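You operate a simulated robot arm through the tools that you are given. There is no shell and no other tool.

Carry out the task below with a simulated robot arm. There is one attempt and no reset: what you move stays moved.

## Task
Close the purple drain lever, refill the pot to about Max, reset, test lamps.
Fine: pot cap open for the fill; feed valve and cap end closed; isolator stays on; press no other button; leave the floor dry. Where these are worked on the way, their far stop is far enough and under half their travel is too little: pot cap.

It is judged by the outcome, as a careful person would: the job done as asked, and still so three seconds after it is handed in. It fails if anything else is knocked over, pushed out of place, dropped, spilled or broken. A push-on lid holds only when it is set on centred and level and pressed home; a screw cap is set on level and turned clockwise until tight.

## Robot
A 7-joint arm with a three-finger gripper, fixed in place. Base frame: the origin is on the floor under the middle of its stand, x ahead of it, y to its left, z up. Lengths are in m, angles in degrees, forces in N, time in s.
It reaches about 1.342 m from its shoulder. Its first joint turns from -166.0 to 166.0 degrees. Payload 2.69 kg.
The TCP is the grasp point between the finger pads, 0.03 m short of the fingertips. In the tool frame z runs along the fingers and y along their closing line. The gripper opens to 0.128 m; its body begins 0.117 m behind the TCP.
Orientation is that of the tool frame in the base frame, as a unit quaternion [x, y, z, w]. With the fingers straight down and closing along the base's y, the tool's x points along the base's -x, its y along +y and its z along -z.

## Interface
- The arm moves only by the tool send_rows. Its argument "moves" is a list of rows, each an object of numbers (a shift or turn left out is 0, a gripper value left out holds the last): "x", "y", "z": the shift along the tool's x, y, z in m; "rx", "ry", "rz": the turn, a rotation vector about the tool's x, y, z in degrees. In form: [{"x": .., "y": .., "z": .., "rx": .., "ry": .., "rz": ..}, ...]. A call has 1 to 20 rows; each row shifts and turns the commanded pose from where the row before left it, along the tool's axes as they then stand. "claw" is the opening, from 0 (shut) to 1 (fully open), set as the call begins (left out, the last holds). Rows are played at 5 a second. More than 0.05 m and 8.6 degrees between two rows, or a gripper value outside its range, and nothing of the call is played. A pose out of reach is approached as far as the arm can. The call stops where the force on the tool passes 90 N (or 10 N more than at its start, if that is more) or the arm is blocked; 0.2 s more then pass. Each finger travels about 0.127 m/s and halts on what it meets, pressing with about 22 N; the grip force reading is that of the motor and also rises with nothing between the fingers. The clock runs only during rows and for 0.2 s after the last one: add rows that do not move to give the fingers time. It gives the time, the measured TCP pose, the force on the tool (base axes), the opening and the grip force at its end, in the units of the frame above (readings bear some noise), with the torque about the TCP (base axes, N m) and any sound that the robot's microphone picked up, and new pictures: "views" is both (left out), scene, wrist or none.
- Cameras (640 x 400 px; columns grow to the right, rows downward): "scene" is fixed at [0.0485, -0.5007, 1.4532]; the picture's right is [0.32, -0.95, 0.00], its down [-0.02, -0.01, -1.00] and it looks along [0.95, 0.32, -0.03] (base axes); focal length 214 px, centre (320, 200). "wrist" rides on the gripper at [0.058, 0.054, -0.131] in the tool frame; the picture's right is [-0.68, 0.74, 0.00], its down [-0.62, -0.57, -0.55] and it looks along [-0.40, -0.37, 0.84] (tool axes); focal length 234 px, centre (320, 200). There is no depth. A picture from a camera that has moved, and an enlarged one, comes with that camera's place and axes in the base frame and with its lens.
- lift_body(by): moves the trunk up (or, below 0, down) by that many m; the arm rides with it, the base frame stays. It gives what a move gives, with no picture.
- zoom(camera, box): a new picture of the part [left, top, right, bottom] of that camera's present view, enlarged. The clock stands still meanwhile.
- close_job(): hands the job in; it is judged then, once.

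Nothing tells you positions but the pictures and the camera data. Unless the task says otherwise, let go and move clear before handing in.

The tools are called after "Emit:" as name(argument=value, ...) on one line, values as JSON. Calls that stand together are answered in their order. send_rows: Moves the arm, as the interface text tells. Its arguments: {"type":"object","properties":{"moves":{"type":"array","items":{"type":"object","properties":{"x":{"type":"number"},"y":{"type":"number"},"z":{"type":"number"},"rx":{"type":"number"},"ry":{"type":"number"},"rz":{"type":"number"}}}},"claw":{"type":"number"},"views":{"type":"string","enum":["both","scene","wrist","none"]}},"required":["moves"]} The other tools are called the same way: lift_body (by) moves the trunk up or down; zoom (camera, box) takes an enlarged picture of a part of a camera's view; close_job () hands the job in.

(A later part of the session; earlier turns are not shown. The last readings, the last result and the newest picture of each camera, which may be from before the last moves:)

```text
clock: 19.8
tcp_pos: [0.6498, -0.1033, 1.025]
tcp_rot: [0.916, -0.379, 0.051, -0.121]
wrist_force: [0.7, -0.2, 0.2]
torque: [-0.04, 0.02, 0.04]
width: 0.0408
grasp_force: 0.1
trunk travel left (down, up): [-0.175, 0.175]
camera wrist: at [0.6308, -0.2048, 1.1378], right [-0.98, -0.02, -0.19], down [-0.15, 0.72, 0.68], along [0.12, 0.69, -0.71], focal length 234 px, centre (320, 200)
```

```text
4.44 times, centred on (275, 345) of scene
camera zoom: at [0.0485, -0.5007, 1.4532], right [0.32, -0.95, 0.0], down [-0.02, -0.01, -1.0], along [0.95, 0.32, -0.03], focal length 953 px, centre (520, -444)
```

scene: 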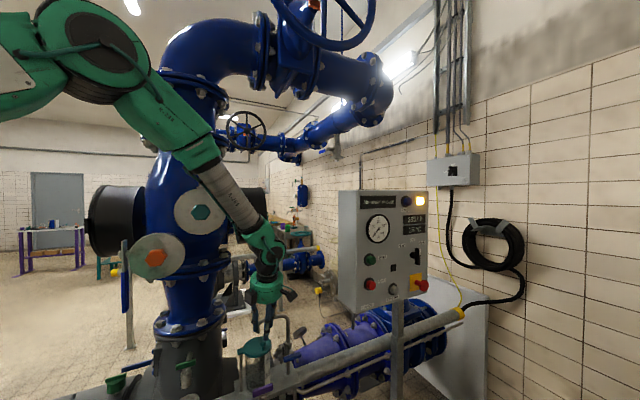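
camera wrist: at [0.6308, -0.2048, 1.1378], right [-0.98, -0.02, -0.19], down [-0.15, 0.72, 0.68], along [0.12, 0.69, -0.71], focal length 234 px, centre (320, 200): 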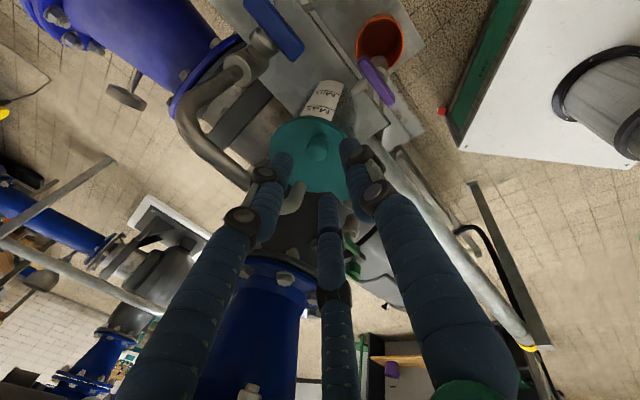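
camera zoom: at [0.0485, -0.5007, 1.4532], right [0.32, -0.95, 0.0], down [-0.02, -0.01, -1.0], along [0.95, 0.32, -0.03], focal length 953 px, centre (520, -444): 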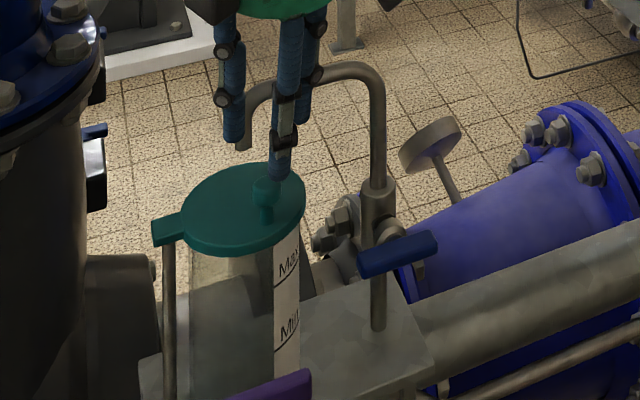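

The fingers line up around the knob. I'll advance along the tool axis so they come down around it.

Emit:
send_rows(moves=[{"z": 0.02}, {"z": 0.02}, {"z": 0.018}, {}], claw=0.32)

Emit:
zoom(camera="wrist", box=[220, 100, 420, 225])

Emit:
zoom(camera="scene", box=[230, 300, 320, 390])

```text
clock: 20.8
tcp_pos: [0.6589, -0.0931, 0.9693]
tcp_rot: [0.916, -0.38, 0.05, -0.12]
wrist_force: [-0.3, -0.1, -0.4]
torque: [-0.05, 0.0, 0.04]
width: 0.0413
grasp_force: 0.1
trunk travel left (down, up): [-0.175, 0.175]
camera wrist: at [0.6405, -0.1949, 1.0823], right [-0.98, -0.02, -0.19], down [-0.15, 0.72, 0.68], along [0.12, 0.69, -0.71], focal length 234 px, centre (320, 200)
```

scene: 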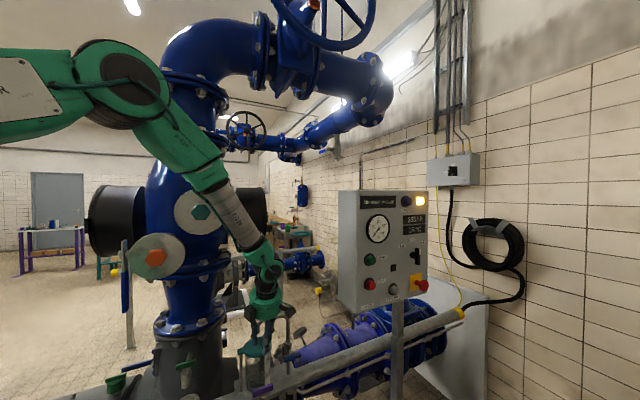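
wrist: 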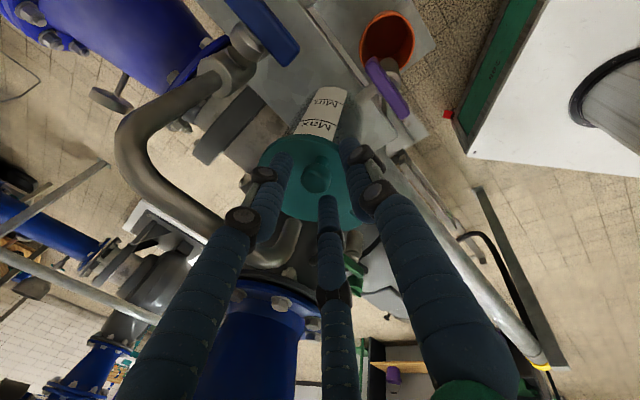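

```text
3.20 times, centred on (320, 162) of wrist
camera zoom: at [0.6405, -0.1949, 1.0823], right [-0.98, -0.02, -0.19], down [-0.15, 0.72, 0.68], along [0.12, 0.69, -0.71], focal length 749 px, centre (320, 320)
```

zoom: 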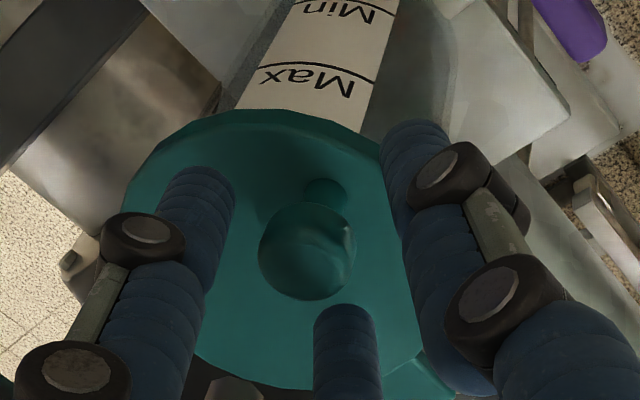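

```text
4.44 times, centred on (275, 345) of scene
camera zoom: at [0.0485, -0.5007, 1.4532], right [0.32, -0.95, 0.0], down [-0.02, -0.01, -1.0], along [0.95, 0.32, -0.03], focal length 953 px, centre (520, -444)
```

zoom: 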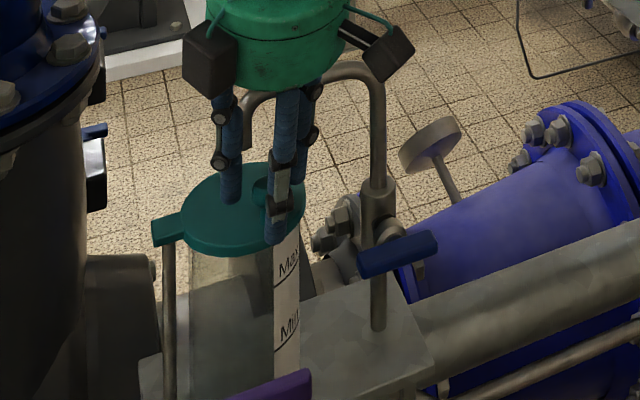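

The knob is inside the finger cage. I'll go a few millimetres deeper, watching for contact with the cap, and narrow the cage slightly.

Emit:
send_rows(moves=[{"z": 0.002}, {"z": 0.002}, {}], claw=0.24)

Emit:
zoom(camera="wrist", box=[240, 120, 400, 220])

```text
clock: 21.6
tcp_pos: [0.6606, -0.0931, 0.9661]
tcp_rot: [0.916, -0.379, 0.05, -0.121]
wrist_force: [-0.9, -0.4, -0.7]
torque: [0.02, 0.0, 0.0]
width: 0.0307
grasp_force: 0.2
trunk travel left (down, up): [-0.175, 0.175]
camera wrist: at [0.6405, -0.1945, 1.0783], right [-0.98, -0.02, -0.19], down [-0.15, 0.72, 0.68], along [0.12, 0.69, -0.71], focal length 234 px, centre (320, 200)
```

scene: 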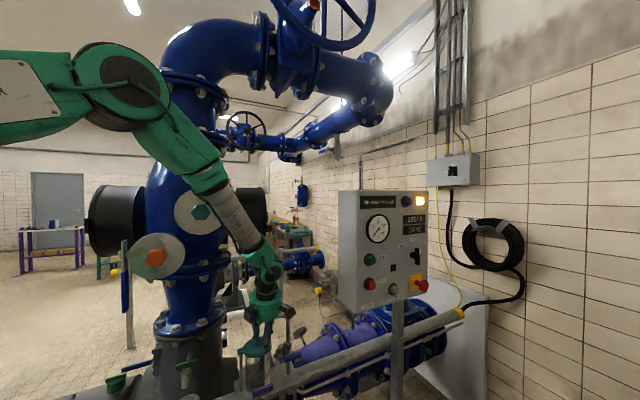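
wrist: 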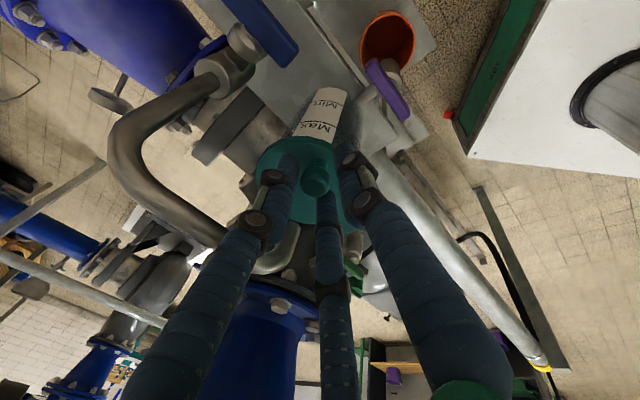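

```text
4.00 times, centred on (320, 170) of wrist
camera zoom: at [0.6405, -0.1945, 1.0783], right [-0.98, -0.02, -0.19], down [-0.15, 0.72, 0.68], along [0.12, 0.69, -0.71], focal length 937 px, centre (320, 320)
```

zoom: 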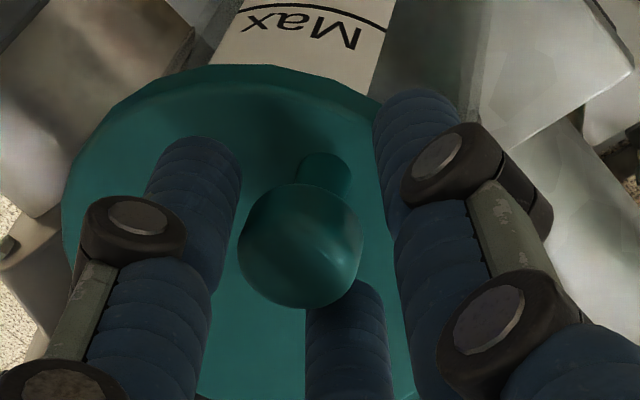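

Now I'll test whether the cap swings toward the robot, using small arc steps about the post.

Emit:
send_rows(moves=[{"x": -0.0017, "y": 0.0032, "z": -0.0009}, {"x": -0.0017, "y": 0.0032, "z": -0.0008}, {"x": -0.0015, "y": 0.0022, "z": -0.0006}, {}], claw=0.24)

Emit:
zoom(camera="wrist", box=[240, 120, 400, 220])

```text
clock: 22.6
tcp_pos: [0.6485, -0.0957, 0.9657]
tcp_rot: [0.916, -0.38, 0.05, -0.12]
wrist_force: [0.9, 0.7, -1.0]
torque: [0.05, 0.01, -0.02]
width: 0.031
grasp_force: 0.0
trunk travel left (down, up): [-0.175, 0.175]
camera wrist: at [0.6299, -0.1972, 1.0783], right [-0.98, -0.02, -0.19], down [-0.15, 0.72, 0.68], along [0.12, 0.69, -0.71], focal length 234 px, centre (320, 200)
```

scene: 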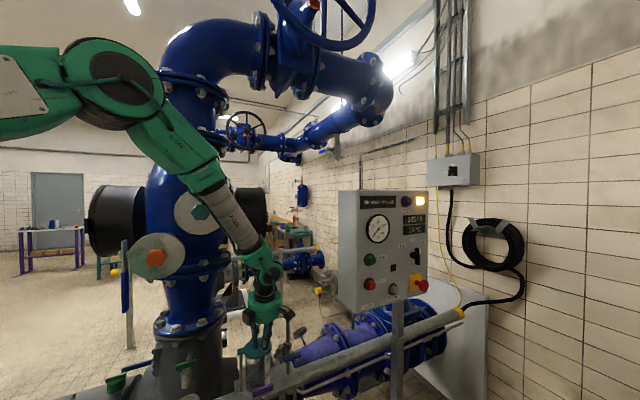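
wrist: 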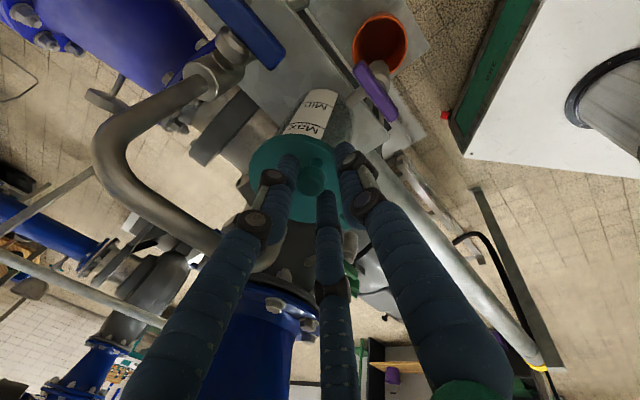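

```text
4.00 times, centred on (320, 170) of wrist
camera zoom: at [0.6299, -0.1972, 1.0783], right [-0.98, -0.02, -0.19], down [-0.15, 0.72, 0.68], along [0.12, 0.69, -0.71], focal length 937 px, centre (320, 320)
```

zoom: 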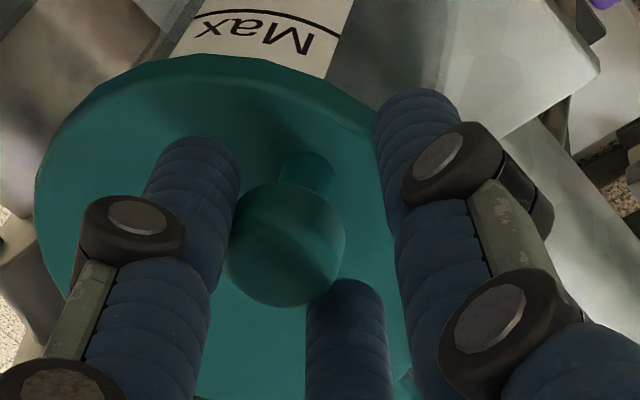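

The knob follows the fingers with hardly any force, so the cap swings open toward the robot. I'll carry on along the arc.

Emit:
send_rows(moves=[{"x": -0.00485, "y": 0.00622, "z": -0.00167}, {"x": -0.00549, "y": 0.00569, "z": -0.00152}, {"x": -0.00608, "y": 0.00511, "z": -0.00137}, {"x": -0.00661, "y": 0.00446, "z": -0.0012}, {"x": -0.00704, "y": 0.00378, "z": -0.00101}, {"x": -0.00743, "y": 0.00304, "z": -0.00082}, {}], claw=0.24)

Emit:
zoom(camera="wrist", box=[240, 120, 400, 220])

Emit:
zoom(camera="scene", box=[220, 300, 320, 400])

```text
clock: 24.2
tcp_pos: [0.5999, -0.0889, 0.9656]
tcp_rot: [0.916, -0.379, 0.05, -0.12]
wrist_force: [-0.1, -0.1, 0.1]
torque: [0.0, -0.01, -0.03]
width: 0.0308
grasp_force: 0.1
trunk travel left (down, up): [-0.175, 0.175]
camera wrist: at [0.582, -0.1901, 1.0778], right [-0.98, -0.02, -0.19], down [-0.15, 0.72, 0.68], along [0.12, 0.69, -0.71], focal length 234 px, centre (320, 200)
```

scene: 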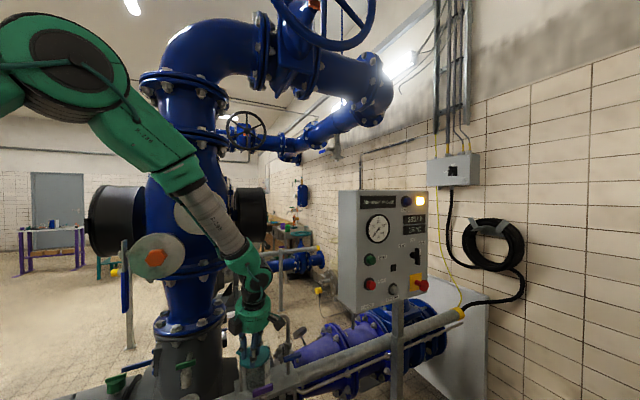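
wrist: 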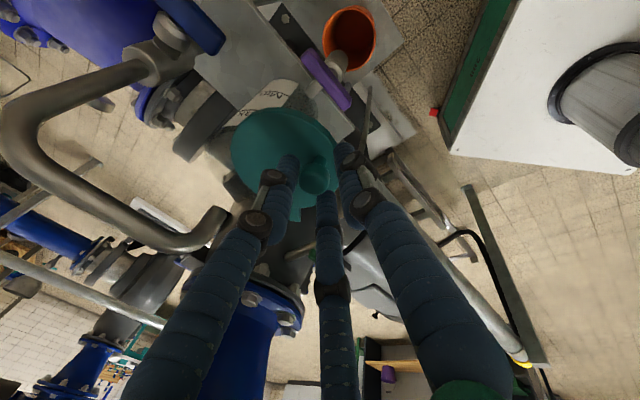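

```text
4.00 times, centred on (320, 170) of wrist
camera zoom: at [0.582, -0.1901, 1.0778], right [-0.98, -0.02, -0.19], down [-0.15, 0.72, 0.68], along [0.12, 0.69, -0.71], focal length 937 px, centre (320, 320)
```

zoom: 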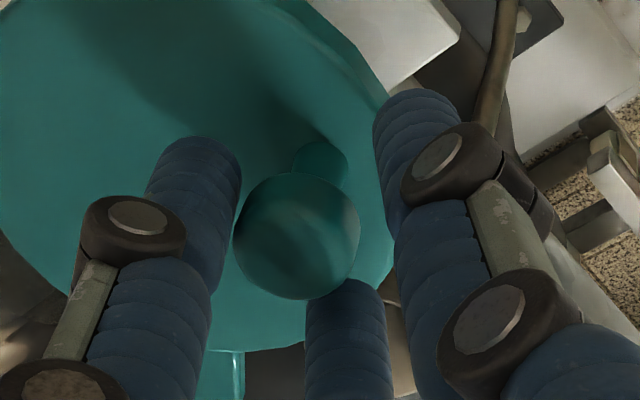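

```text
4.00 times, centred on (270, 350) of scene
camera zoom: at [0.0485, -0.5007, 1.4532], right [0.32, -0.95, 0.0], down [-0.02, -0.01, -1.0], along [0.95, 0.32, -0.03], focal length 858 px, centre (520, -400)
```

zoom: 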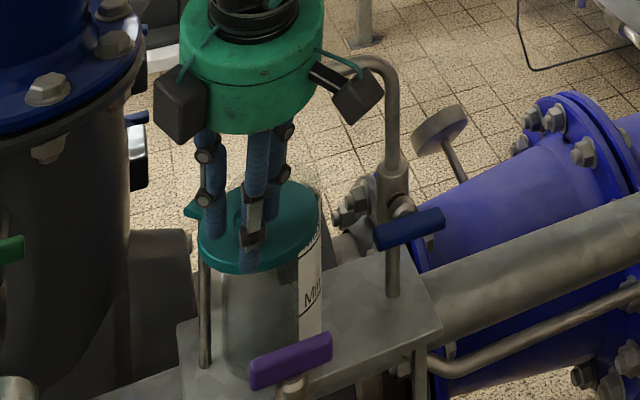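

The cap is swinging open smoothly. I'll continue along the arc.

Emit:
send_rows(moves=[{"x": -0.0077, "y": 0.00227, "z": -0.00061}, {"x": -0.00791, "y": 0.00149, "z": -0.0004}, {"x": -0.00803, "y": 0.00068, "z": -0.00018}, {"x": -0.00806, "y": -0.00013, "z": 3e-05}, {"x": -0.008, "y": -0.00096, "z": 0.00026}, {}], claw=0.24)

Emit:
zoom(camera="wrist", box=[160, 80, 400, 230])

Emit:
zoom(camera="scene", box=[220, 300, 320, 400])

```text
clock: 25.6
tcp_pos: [0.572, -0.0634, 0.9661]
tcp_rot: [0.916, -0.38, 0.05, -0.121]
wrist_force: [-0.6, -0.2, 0.5]
torque: [-0.03, 0.0, -0.01]
width: 0.0309
grasp_force: 0.1
trunk travel left (down, up): [-0.175, 0.175]
camera wrist: at [0.5529, -0.1649, 1.0791], right [-0.98, -0.02, -0.19], down [-0.15, 0.72, 0.68], along [0.12, 0.69, -0.71], focal length 234 px, centre (320, 200)
```

scene: 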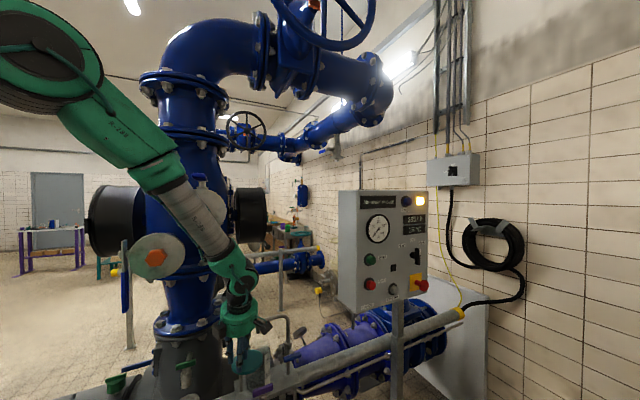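
wrist: 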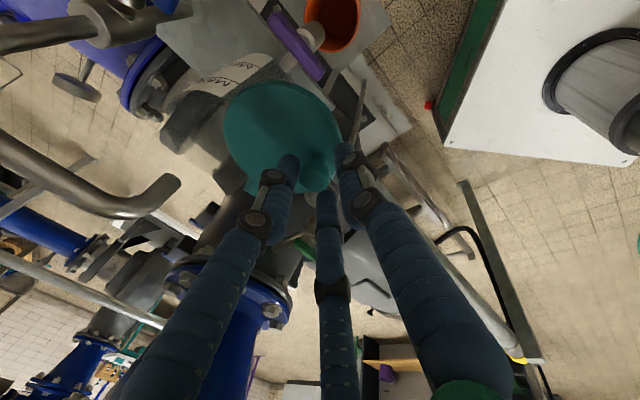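

```text
2.67 times, centred on (280, 155) of wrist
camera zoom: at [0.5529, -0.1649, 1.0791], right [-0.98, -0.02, -0.19], down [-0.15, 0.72, 0.68], along [0.12, 0.69, -0.71], focal length 624 px, centre (427, 320)
```

zoom: 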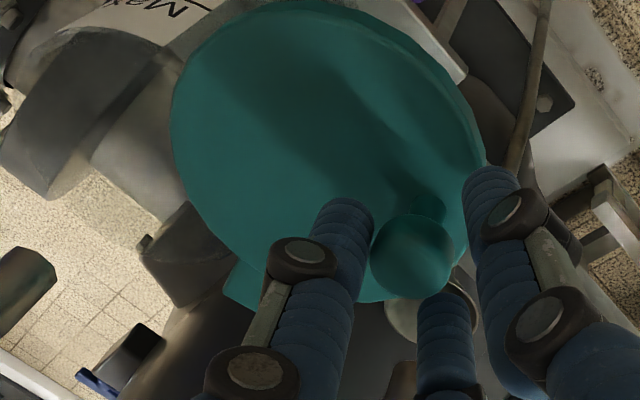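

```text
4.00 times, centred on (270, 350) of scene
camera zoom: at [0.0485, -0.5007, 1.4532], right [0.32, -0.95, 0.0], down [-0.02, -0.01, -1.0], along [0.95, 0.32, -0.03], focal length 858 px, centre (520, -400)
```

zoom: 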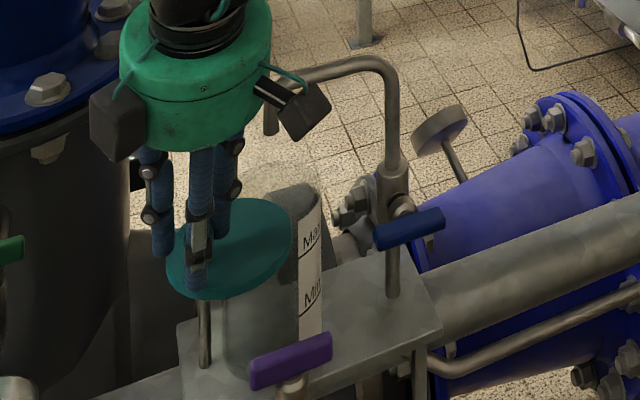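

The cap is about 70° open and the pot mouth is showing. I'll continue in smaller steps toward the far stop.

Emit:
send_rows(moves=[{"x": -0.00785, "y": -0.00175, "z": 0.00047}, {"x": -0.00762, "y": -0.00254, "z": 0.00068}, {"x": -0.00365, "y": -0.00164, "z": 0.00044}, {}], claw=0.24)

Emit:
zoom(camera="wrist", box=[160, 80, 400, 230])

```text
clock: 26.6
tcp_pos: [0.563, -0.0446, 0.9646]
tcp_rot: [0.916, -0.379, 0.051, -0.12]
wrist_force: [0.5, -0.2, -0.3]
torque: [0.03, 0.01, 0.04]
width: 0.031
grasp_force: 0.7
trunk travel left (down, up): [-0.175, 0.175]
camera wrist: at [0.5432, -0.1475, 1.0777], right [-0.98, -0.02, -0.19], down [-0.15, 0.72, 0.68], along [0.12, 0.69, -0.71], focal length 234 px, centre (320, 200)
```

scene: 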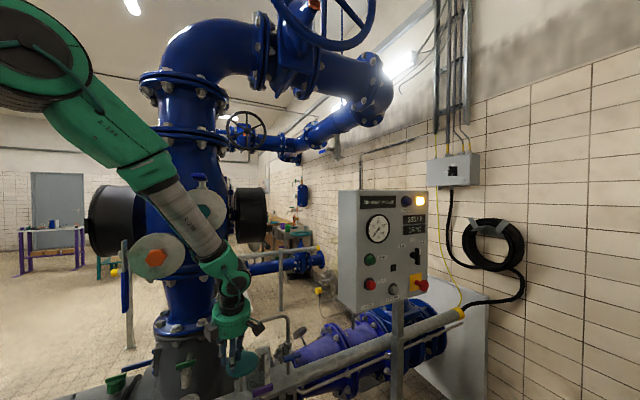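
wrist: 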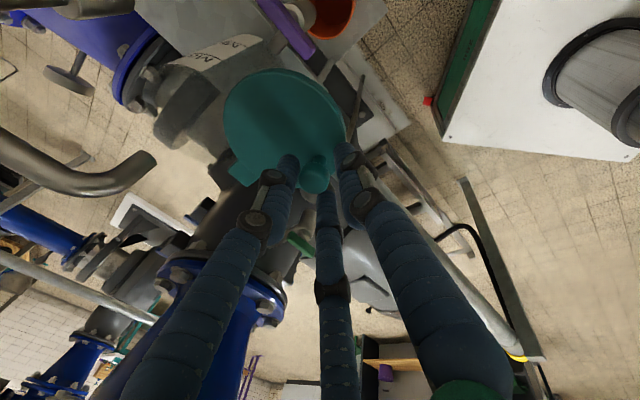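

```text
2.67 times, centred on (280, 155) of wrist
camera zoom: at [0.5432, -0.1475, 1.0777], right [-0.98, -0.02, -0.19], down [-0.15, 0.72, 0.68], along [0.12, 0.69, -0.71], focal length 624 px, centre (427, 320)
```

zoom: 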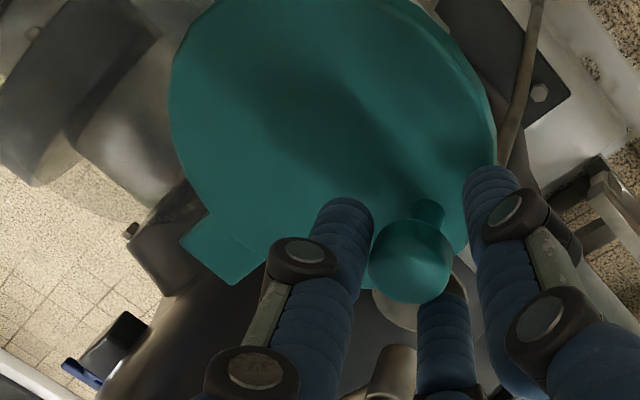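

Emit:
send_rows(moves=[{"x": -0.00356, "y": -0.00183, "z": 0.00049}, {"x": -0.00356, "y": -0.00183, "z": 0.00049}, {}], claw=0.24, views="wrist")

Emit:
send_rows(moves=[{"x": -0.00334, "y": -0.00218, "z": 0.00058}, {"x": -0.00334, "y": -0.00218, "z": 0.00058}, {}], claw=0.24, views="wrist")

```text
clock: 27.4
tcp_pos: [0.5596, -0.0376, 0.9648]
tcp_rot: [0.916, -0.379, 0.05, -0.12]
wrist_force: [-0.3, -0.3, -0.2]
torque: [0.05, -0.06, 0.04]
width: 0.0311
grasp_force: 0.5
trunk travel left (down, up): [-0.175, 0.175]
camera wrist: at [0.5405, -0.1394, 1.078], right [-0.98, -0.02, -0.19], down [-0.15, 0.72, 0.68], along [0.12, 0.69, -0.71], focal length 234 px, centre (320, 200)
```

wrist: 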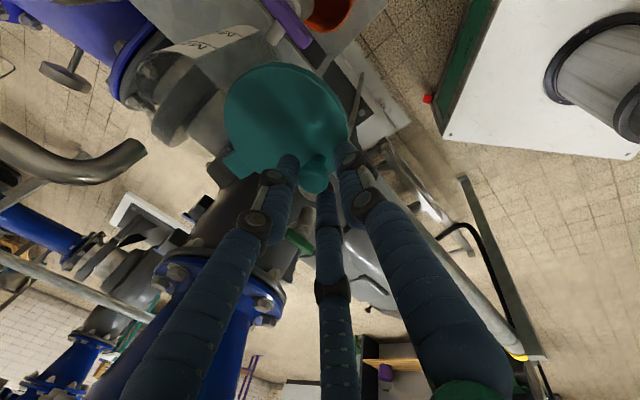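

```text
clock: 28.2
tcp_pos: [0.5588, -0.0302, 0.9657]
tcp_rot: [0.916, -0.379, 0.049, -0.12]
wrist_force: [0.4, 0.1, 0.6]
torque: [0.0, -0.01, -0.06]
width: 0.0311
grasp_force: 0.1
trunk travel left (down, up): [-0.175, 0.175]
camera wrist: at [0.5392, -0.1319, 1.0781], right [-0.98, -0.02, -0.19], down [-0.15, 0.72, 0.68], along [0.12, 0.69, -0.71], focal length 234 px, centre (320, 200)
```

wrist: 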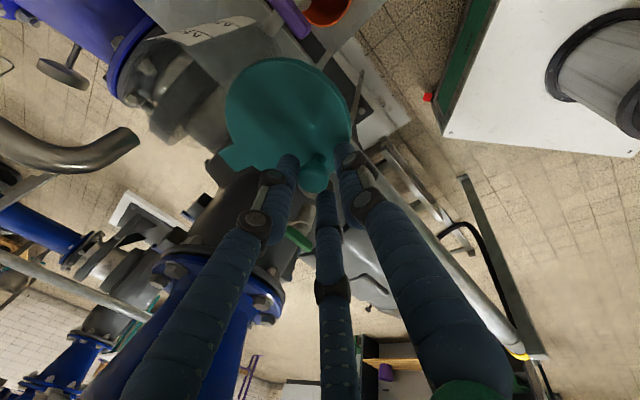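

Emit:
send_rows(moves=[{"x": -0.00309, "y": -0.0025, "z": 0.00067}, {"x": -0.00309, "y": -0.0025, "z": 0.00067}, {}], claw=0.24, views="wrist")

Emit:
send_rows(moves=[{"x": -0.0028, "y": -0.0028, "z": 0.00075}, {"x": -0.0028, "y": -0.0028, "z": 0.00075}, {}], claw=0.24, views="both")

Emit:
zoom(camera="scene", box=[220, 300, 320, 400])

```text
clock: 29.0
tcp_pos: [0.5573, -0.0221, 0.9652]
tcp_rot: [0.916, -0.379, 0.05, -0.121]
wrist_force: [-1.3, 1.2, 0.0]
torque: [0.0, 0.01, -0.03]
width: 0.0308
grasp_force: 0.1
trunk travel left (down, up): [-0.175, 0.175]
camera wrist: at [0.5382, -0.1236, 1.0783], right [-0.98, -0.02, -0.19], down [-0.15, 0.72, 0.68], along [0.12, 0.69, -0.71], focal length 234 px, centre (320, 200)
```

wrist: 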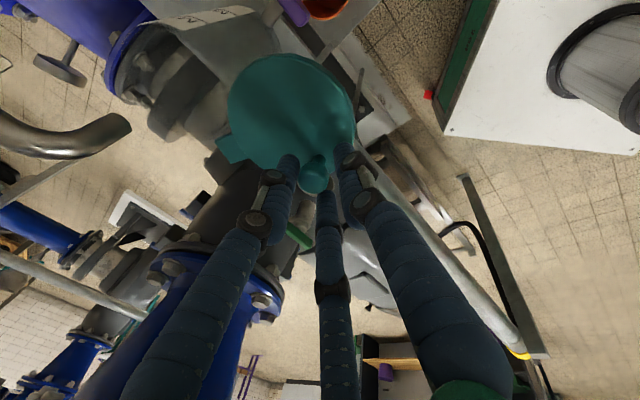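

```text
clock: 29.8
tcp_pos: [0.5587, -0.015, 0.965]
tcp_rot: [0.916, -0.379, 0.049, -0.121]
wrist_force: [1.5, 0.1, 1.1]
torque: [-0.01, 0.02, 0.01]
width: 0.0314
grasp_force: 0.3
trunk travel left (down, up): [-0.175, 0.175]
camera wrist: at [0.5394, -0.1163, 1.0777], right [-0.98, -0.02, -0.19], down [-0.15, 0.72, 0.68], along [0.12, 0.69, -0.71], focal length 234 px, centre (320, 200)
```

scene: 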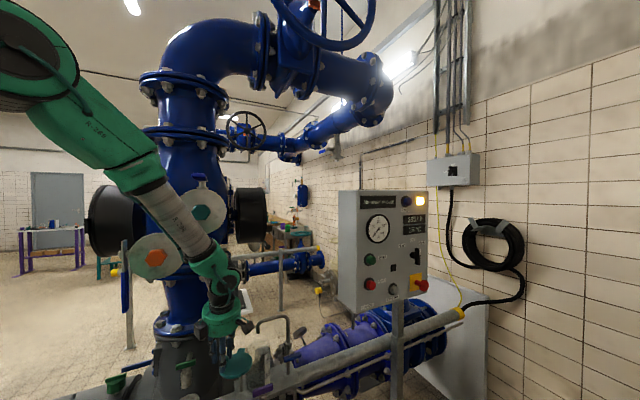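
wrist: 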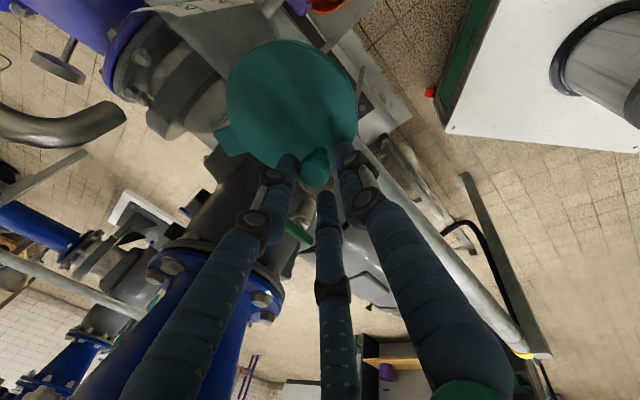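

```text
4.00 times, centred on (270, 350) of scene
camera zoom: at [0.0485, -0.5007, 1.4532], right [0.32, -0.95, 0.0], down [-0.02, -0.01, -1.0], along [0.95, 0.32, -0.03], focal length 858 px, centre (520, -400)
```

zoom: 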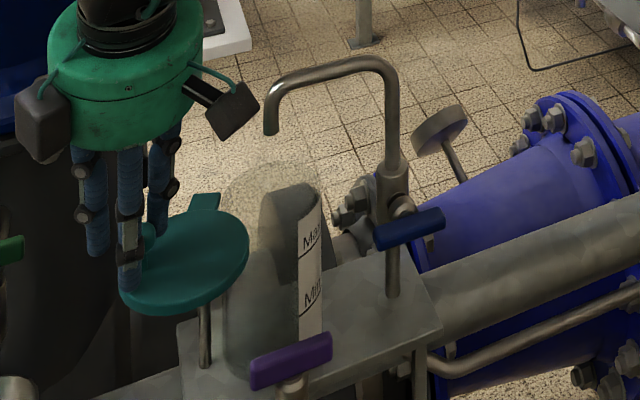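

Emit:
send_rows(moves=[{"x": -0.0025, "y": -0.00307, "z": 0.00082}, {}, {"x": -0.0025, "y": -0.00307, "z": 0.00082}, {}], claw=0.24, views="wrist")

```text
clock: 30.8
tcp_pos: [0.5577, -0.0062, 0.9649]
tcp_rot: [0.916, -0.38, 0.05, -0.12]
wrist_force: [-0.6, 0.5, -0.2]
torque: [-0.01, 0.0, 0.0]
width: 0.0307
grasp_force: 0.1
trunk travel left (down, up): [-0.175, 0.175]
camera wrist: at [0.5397, -0.1074, 1.0781], right [-0.98, -0.02, -0.19], down [-0.15, 0.72, 0.68], along [0.12, 0.69, -0.71], focal length 234 px, centre (320, 200)
```

wrist: 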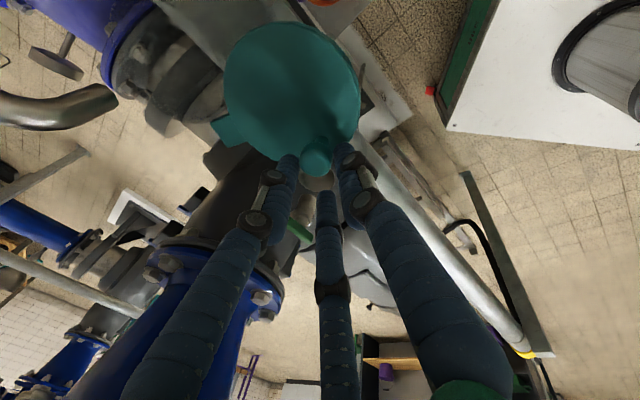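

The cap is now about 115° open with no load on it, well clear of the pot mouth. I'll back straight out and look at the pot and the feed lever.

Emit:
send_rows(moves=[{"z": -0.02}, {"z": -0.03}, {"z": -0.04}, {"z": -0.04}, {}], claw=0.24)

Emit:
zoom(camera="scene", box=[220, 300, 320, 400])

Emit:
zoom(camera="scene", box=[270, 330, 330, 390])

```text
clock: 32.0
tcp_pos: [0.5363, -0.0302, 1.0925]
tcp_rot: [0.916, -0.379, 0.05, -0.121]
wrist_force: [-1.4, 1.0, 0.8]
torque: [0.01, -0.05, 0.0]
width: 0.0305
grasp_force: 0.1
trunk travel left (down, up): [-0.175, 0.175]
camera wrist: at [0.5171, -0.132, 1.2045], right [-0.98, -0.02, -0.19], down [-0.15, 0.72, 0.68], along [0.12, 0.69, -0.71], focal length 234 px, centre (320, 200)
```

scene: 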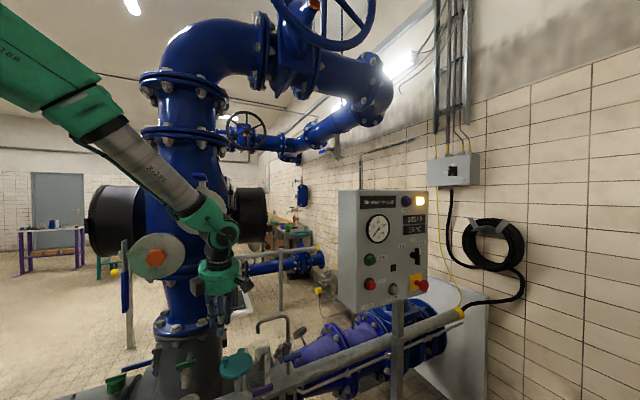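
wrist: 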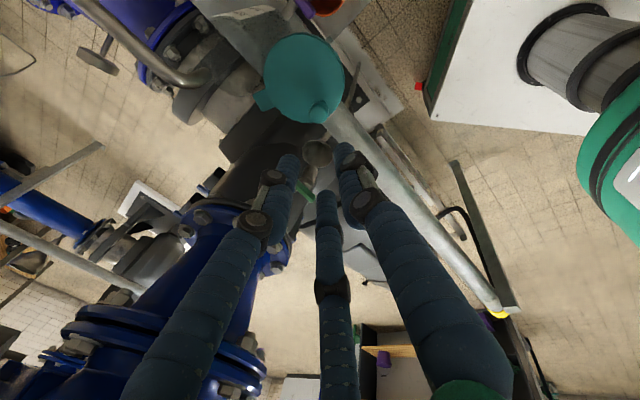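

```text
4.00 times, centred on (270, 350) of scene
camera zoom: at [0.0485, -0.5007, 1.4532], right [0.32, -0.95, 0.0], down [-0.02, -0.01, -1.0], along [0.95, 0.32, -0.03], focal length 858 px, centre (520, -400)
```

zoom: 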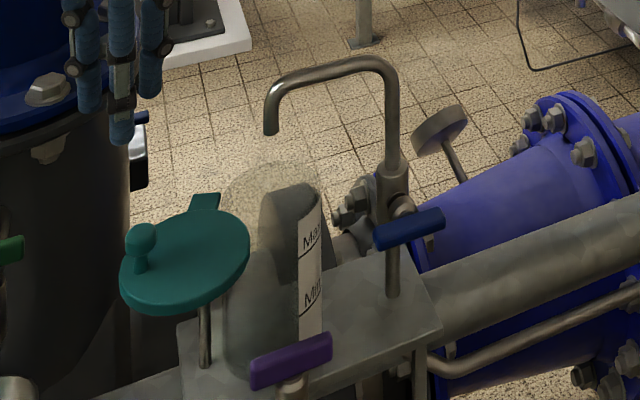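

```text
6.67 times, centred on (300, 360) of scene
camera zoom: at [0.0485, -0.5007, 1.4532], right [0.32, -0.95, 0.0], down [-0.02, -0.01, -1.0], along [0.95, 0.32, -0.03], focal length 1430 px, centre (453, -867)
```

zoom: 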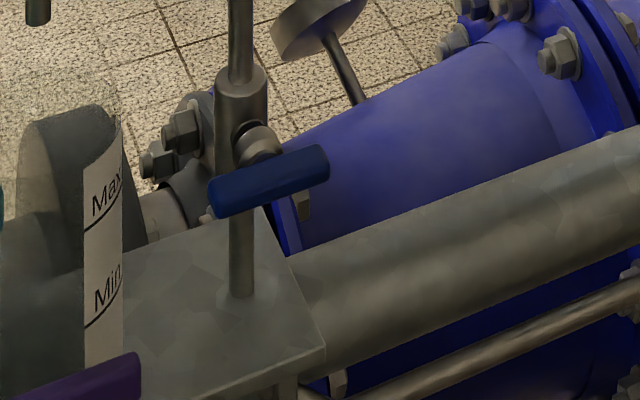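

The pot is open under the spout. I'll close the fingers, tilt a little more, and move to above the left end of the blue feed lever, whose centre I estimate at (0.720, -0.172, 0.880). I plan to press that end down.

Emit:
send_rows(moves=[{"rx": 5}, {"rx": 5}, {"x": 0.0335, "y": 0.00357, "z": 0.0115}, {"x": 0.0335, "y": 0.00357, "z": 0.0115}, {"x": 0.0335, "y": 0.00357, "z": 0.0115}, {"x": 0.0335, "y": 0.00357, "z": 0.0115}, {"x": 0.0335, "y": 0.00357, "z": 0.0115}, {"x": 0.0335, "y": 0.00357, "z": 0.0115}, {}], claw=0)

Emit:
zoom(camera="scene", box=[240, 290, 340, 390])

Emit:
zoom(camera="wrist", box=[220, 80, 420, 230])

```text
clock: 34.0
tcp_pos: [0.7006, -0.1451, 1.0355]
tcp_rot: [0.901, -0.377, 0.08, -0.196]
wrist_force: [0.3, -0.3, -1.0]
torque: [0.05, 0.02, 0.02]
width: 0.0024
grasp_force: 22.1
out of reach, approached as far as the arm can: row 6, 7, 8
trunk travel left (down, up): [-0.175, 0.175]
camera wrist: at [0.6682, -0.2595, 1.133], right [-0.95, 0.01, -0.3], down [-0.22, 0.64, 0.74], along [0.2, 0.77, -0.61], focal length 234 px, centre (320, 200)
```

scene: 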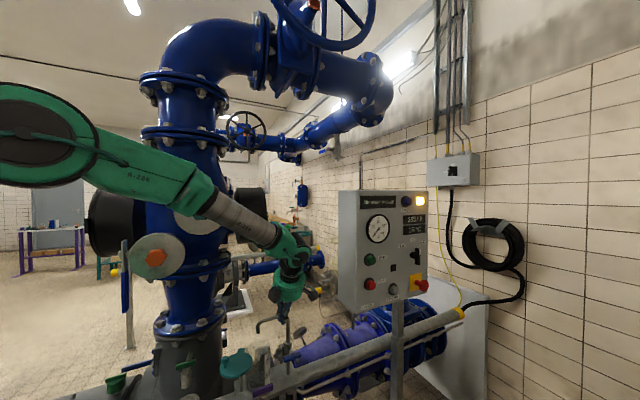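
wrist: 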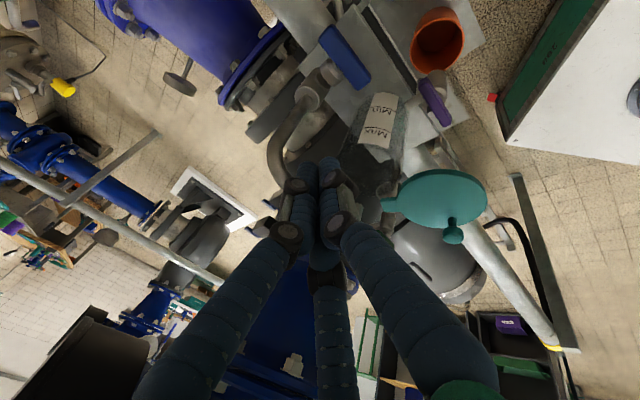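

```text
4.00 times, centred on (290, 340) of scene
camera zoom: at [0.0485, -0.5007, 1.4532], right [0.32, -0.95, 0.0], down [-0.02, -0.01, -1.0], along [0.95, 0.32, -0.03], focal length 858 px, centre (440, -360)
```

zoom: 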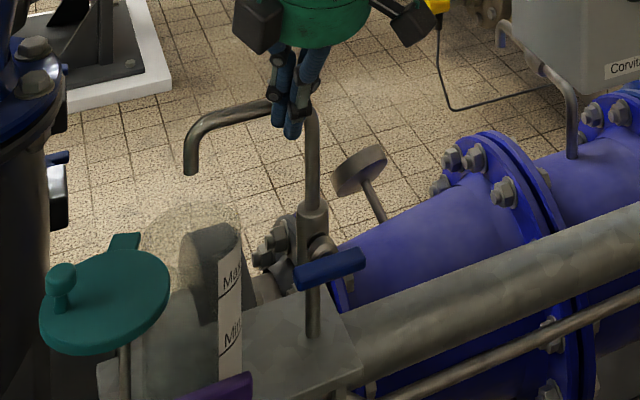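

```text
2.67 times, centred on (320, 155) of wrist
camera zoom: at [0.6682, -0.2595, 1.133], right [-0.95, 0.01, -0.3], down [-0.22, 0.64, 0.74], along [0.2, 0.77, -0.61], focal length 624 px, centre (320, 320)
```

zoom: 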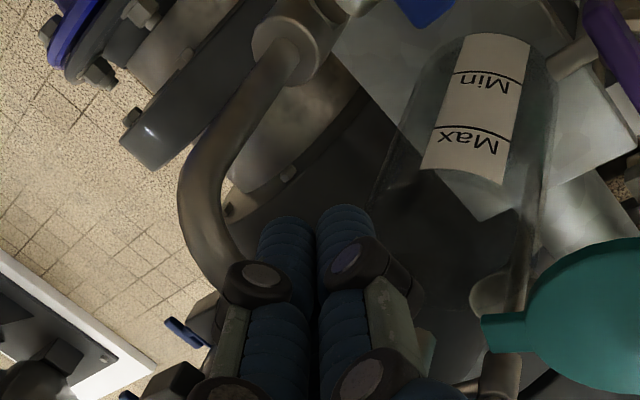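

The arm ran into a reach limit in this wrist orientation. I'll back up slightly and unwind the wrist by 30°, which also puts one finger on the side that leads the push.

Emit:
send_rows(moves=[{"z": -0.02}, {"z": -0.02}, {"rz": 7.5}, {"rz": 7.5}, {"rz": 7.5}, {"rz": 7.5}, {}], claw=0)

Emit:
zoom(camera="scene", box=[240, 290, 340, 390])

Emit:
zoom(camera="wrist", box=[220, 80, 420, 230])

```text
clock: 35.6
tcp_pos: [0.6873, -0.1586, 1.0711]
tcp_rot: [0.774, -0.595, 0.028, -0.214]
wrist_force: [-0.9, 0.0, 0.5]
torque: [0.01, -0.01, -0.01]
width: 0.0022
grasp_force: 22.1
trunk travel left (down, up): [-0.175, 0.175]
camera wrist: at [0.6163, -0.2635, 1.1586], right [-0.87, 0.48, -0.13], down [0.17, 0.52, 0.83], along [0.47, 0.7, -0.54], focal length 234 px, centre (320, 200)
```

scene: 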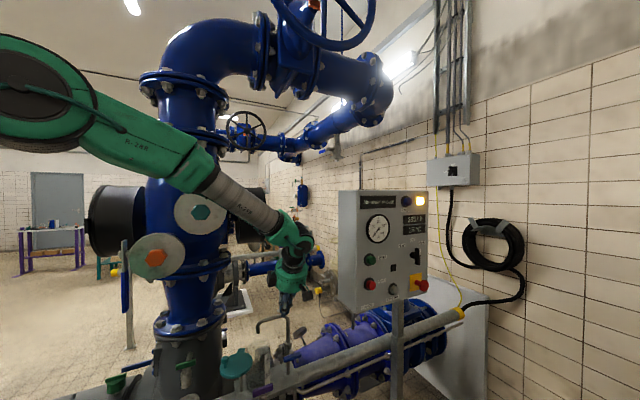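
wrist: 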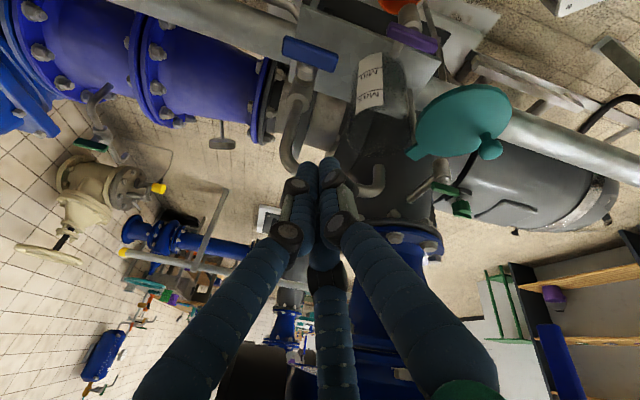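

```text
4.00 times, centred on (290, 340) of scene
camera zoom: at [0.0485, -0.5007, 1.4532], right [0.32, -0.95, 0.0], down [-0.02, -0.01, -1.0], along [0.95, 0.32, -0.03], focal length 858 px, centre (440, -360)
```

zoom: 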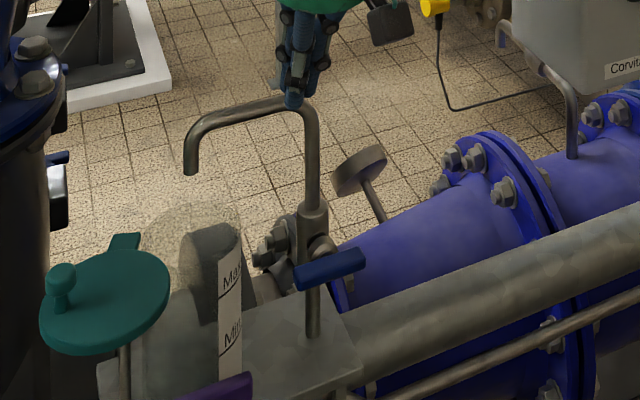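

```text
2.67 times, centred on (320, 155) of wrist
camera zoom: at [0.6163, -0.2635, 1.1586], right [-0.87, 0.48, -0.13], down [0.17, 0.52, 0.83], along [0.47, 0.7, -0.54], focal length 624 px, centre (320, 320)
```

zoom: 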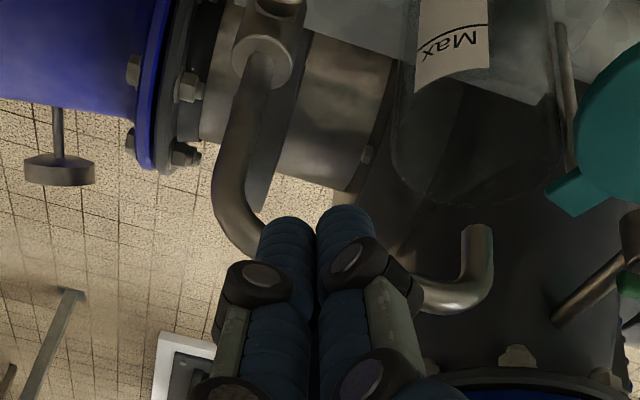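

The pose is tracking again. I'll go straight down to just above the left end of the blue lever and check the alignment.

Emit:
send_rows(moves=[{"x": 0.0067, "y": 0.0102, "z": 0.025}, {"x": 0.0067, "y": 0.0102, "z": 0.025}, {"x": 0.0067, "y": 0.0102, "z": 0.025}, {"x": 0.0067, "y": 0.0102, "z": 0.025}, {}], claw=0)

Emit:
zoom(camera="scene", box=[250, 310, 330, 390])

Emit:
zoom(camera="wrist", box=[240, 80, 400, 220])

```text
clock: 36.8
tcp_pos: [0.6892, -0.1624, 0.9592]
tcp_rot: [0.775, -0.594, 0.029, -0.214]
wrist_force: [0.7, -0.4, 0.0]
torque: [0.03, 0.01, 0.02]
width: 0.0022
grasp_force: 22.2
trunk travel left (down, up): [-0.175, 0.175]
camera wrist: at [0.6176, -0.2664, 1.0469], right [-0.87, 0.48, -0.13], down [0.17, 0.52, 0.83], along [0.47, 0.7, -0.54], focal length 234 px, centre (320, 200)
```

scene: 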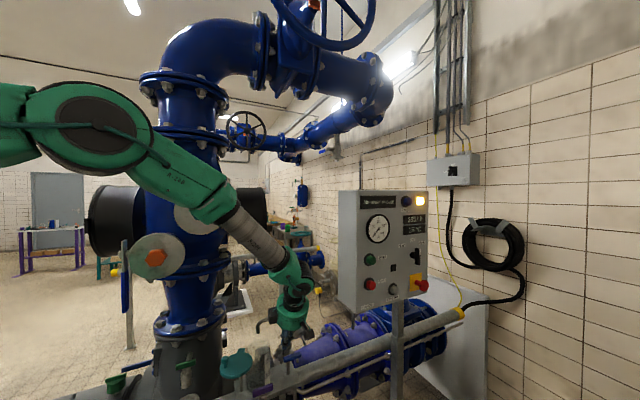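
wrist: 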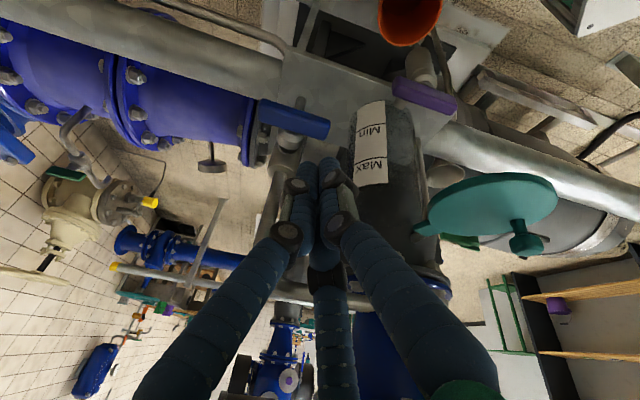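

```text
5.00 times, centred on (290, 350) of scene
camera zoom: at [0.0485, -0.5007, 1.4532], right [0.32, -0.95, 0.0], down [-0.02, -0.01, -1.0], along [0.95, 0.32, -0.03], focal length 1072 px, centre (470, -550)
```

zoom: 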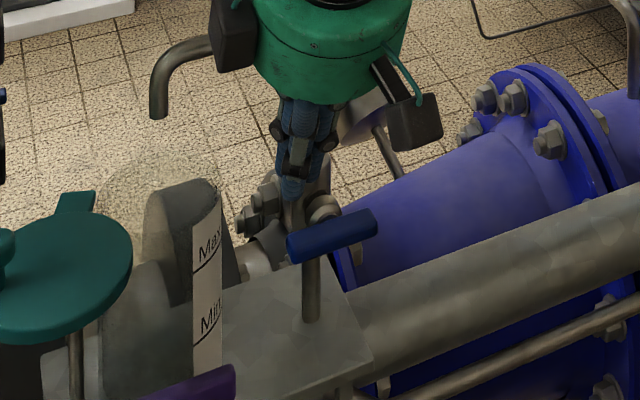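

```text
2.86 times, centred on (320, 150) of wrist
camera zoom: at [0.6176, -0.2664, 1.0469], right [-0.87, 0.48, -0.13], down [0.17, 0.52, 0.83], along [0.47, 0.7, -0.54], focal length 669 px, centre (320, 343)
```

zoom: 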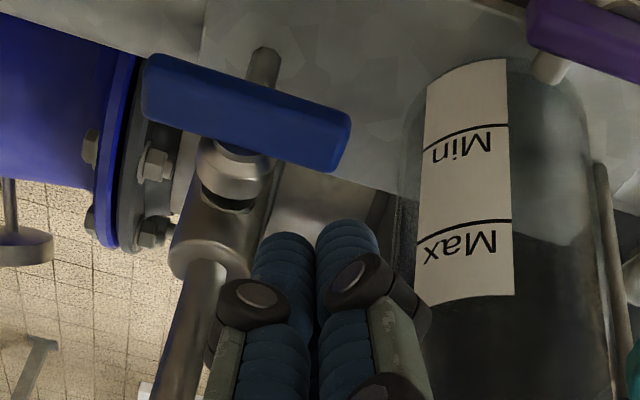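

The wrist view now shows the lever, the column and the Min/Max label clearly, and the lever centre agrees at (0.720, -0.172, 0.880). I'll lower gently until the tips touch the lever's left end.

Emit:
send_rows(moves=[{"x": 0.0042, "y": 0.0073, "z": 0.0181}, {"x": 0.0042, "y": 0.0073, "z": 0.0181}, {"x": 0.0004, "y": 0.0007, "z": 0.0018}, {"x": 0.0004, "y": 0.0007, "z": 0.0018}, {}], claw=0, views="wrist")

Emit:
zoom(camera="wrist", box=[240, 80, 400, 220])

Emit:
zoom(camera="scene", box=[250, 310, 330, 390])

```text
clock: 38.0
tcp_pos: [0.6871, -0.1618, 0.9164]
tcp_rot: [0.775, -0.594, 0.028, -0.215]
wrist_force: [-0.4, -0.1, -0.6]
torque: [0.02, 0.0, -0.02]
width: 0.0022
grasp_force: 21.6
trunk travel left (down, up): [-0.175, 0.175]
camera wrist: at [0.6171, -0.2664, 1.0037], right [-0.87, 0.48, -0.13], down [0.17, 0.52, 0.83], along [0.47, 0.7, -0.54], focal length 234 px, centre (320, 200)
```

wrist: 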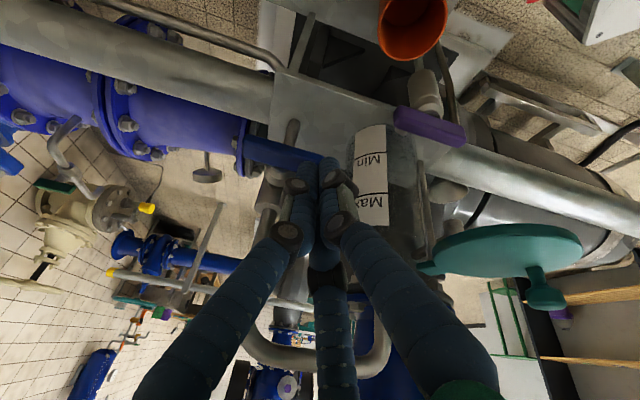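

```text
2.86 times, centred on (320, 150) of wrist
camera zoom: at [0.6171, -0.2664, 1.0037], right [-0.87, 0.48, -0.13], down [0.17, 0.52, 0.83], along [0.47, 0.7, -0.54], focal length 669 px, centre (320, 343)
```

zoom: 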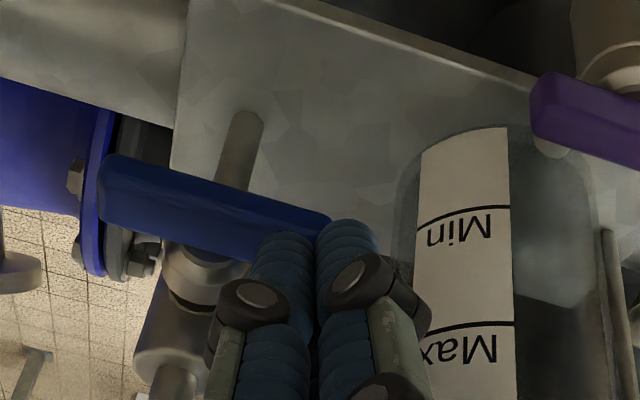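

```text
5.00 times, centred on (290, 350) of scene
camera zoom: at [0.0485, -0.5007, 1.4532], right [0.32, -0.95, 0.0], down [-0.02, -0.01, -1.0], along [0.95, 0.32, -0.03], focal length 1072 px, centre (470, -550)
```

zoom: 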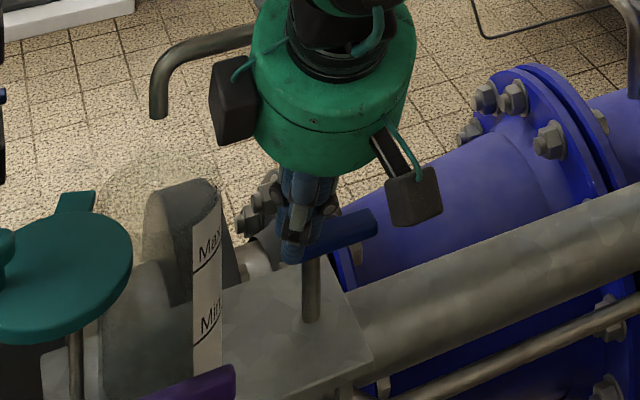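

The tips are right at the top of the lever's left end with no load yet. I'll start the downward arc in small steps.

Emit:
send_rows(moves=[{"x": -0.00095, "y": 0.00195, "z": 0.00265}, {"x": -0.00095, "y": 0.00195, "z": 0.00265}, {}], claw=0, views="wrist")

Emit:
zoom(camera="wrist", box=[240, 80, 400, 220])

Emit:
zoom(camera="scene", box=[250, 310, 330, 390])

```text
clock: 38.8
tcp_pos: [0.6864, -0.1581, 0.9112]
tcp_rot: [0.775, -0.594, 0.027, -0.215]
wrist_force: [-0.8, -1.5, 5.2]
torque: [-0.09, -0.07, 0.04]
width: 0.0022
grasp_force: 21.6
trunk travel left (down, up): [-0.175, 0.175]
camera wrist: at [0.6154, -0.2636, 0.9982], right [-0.87, 0.48, -0.13], down [0.17, 0.52, 0.83], along [0.47, 0.7, -0.54], focal length 234 px, centre (320, 200)
```

wrist: 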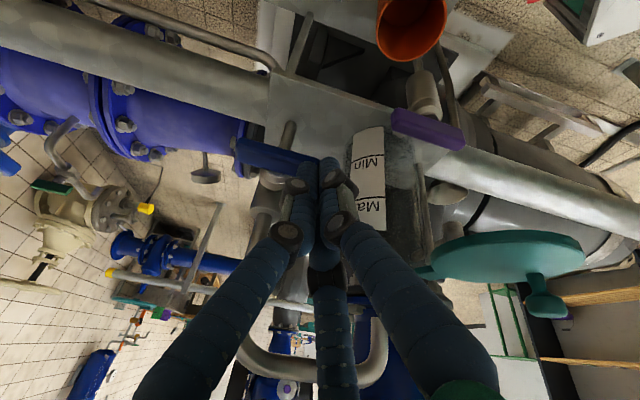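

```text
2.86 times, centred on (320, 150) of wrist
camera zoom: at [0.6154, -0.2636, 0.9982], right [-0.87, 0.48, -0.13], down [0.17, 0.52, 0.83], along [0.47, 0.7, -0.54], focal length 669 px, centre (320, 343)
```

zoom: 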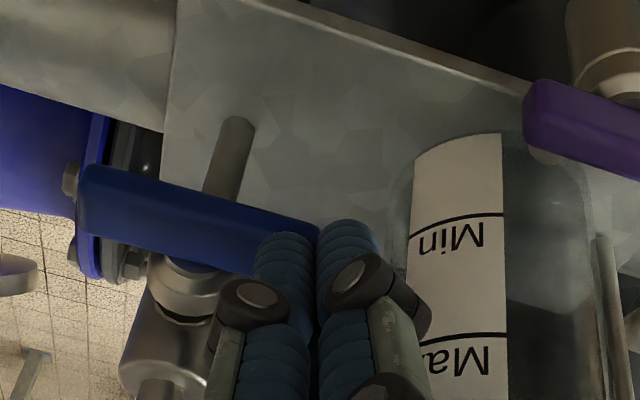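

```text
5.00 times, centred on (290, 350) of scene
camera zoom: at [0.0485, -0.5007, 1.4532], right [0.32, -0.95, 0.0], down [-0.02, -0.01, -1.0], along [0.95, 0.32, -0.03], focal length 1072 px, centre (470, -550)
```

zoom: 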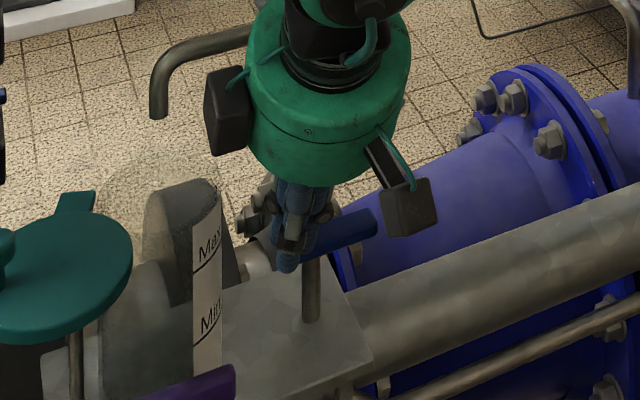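

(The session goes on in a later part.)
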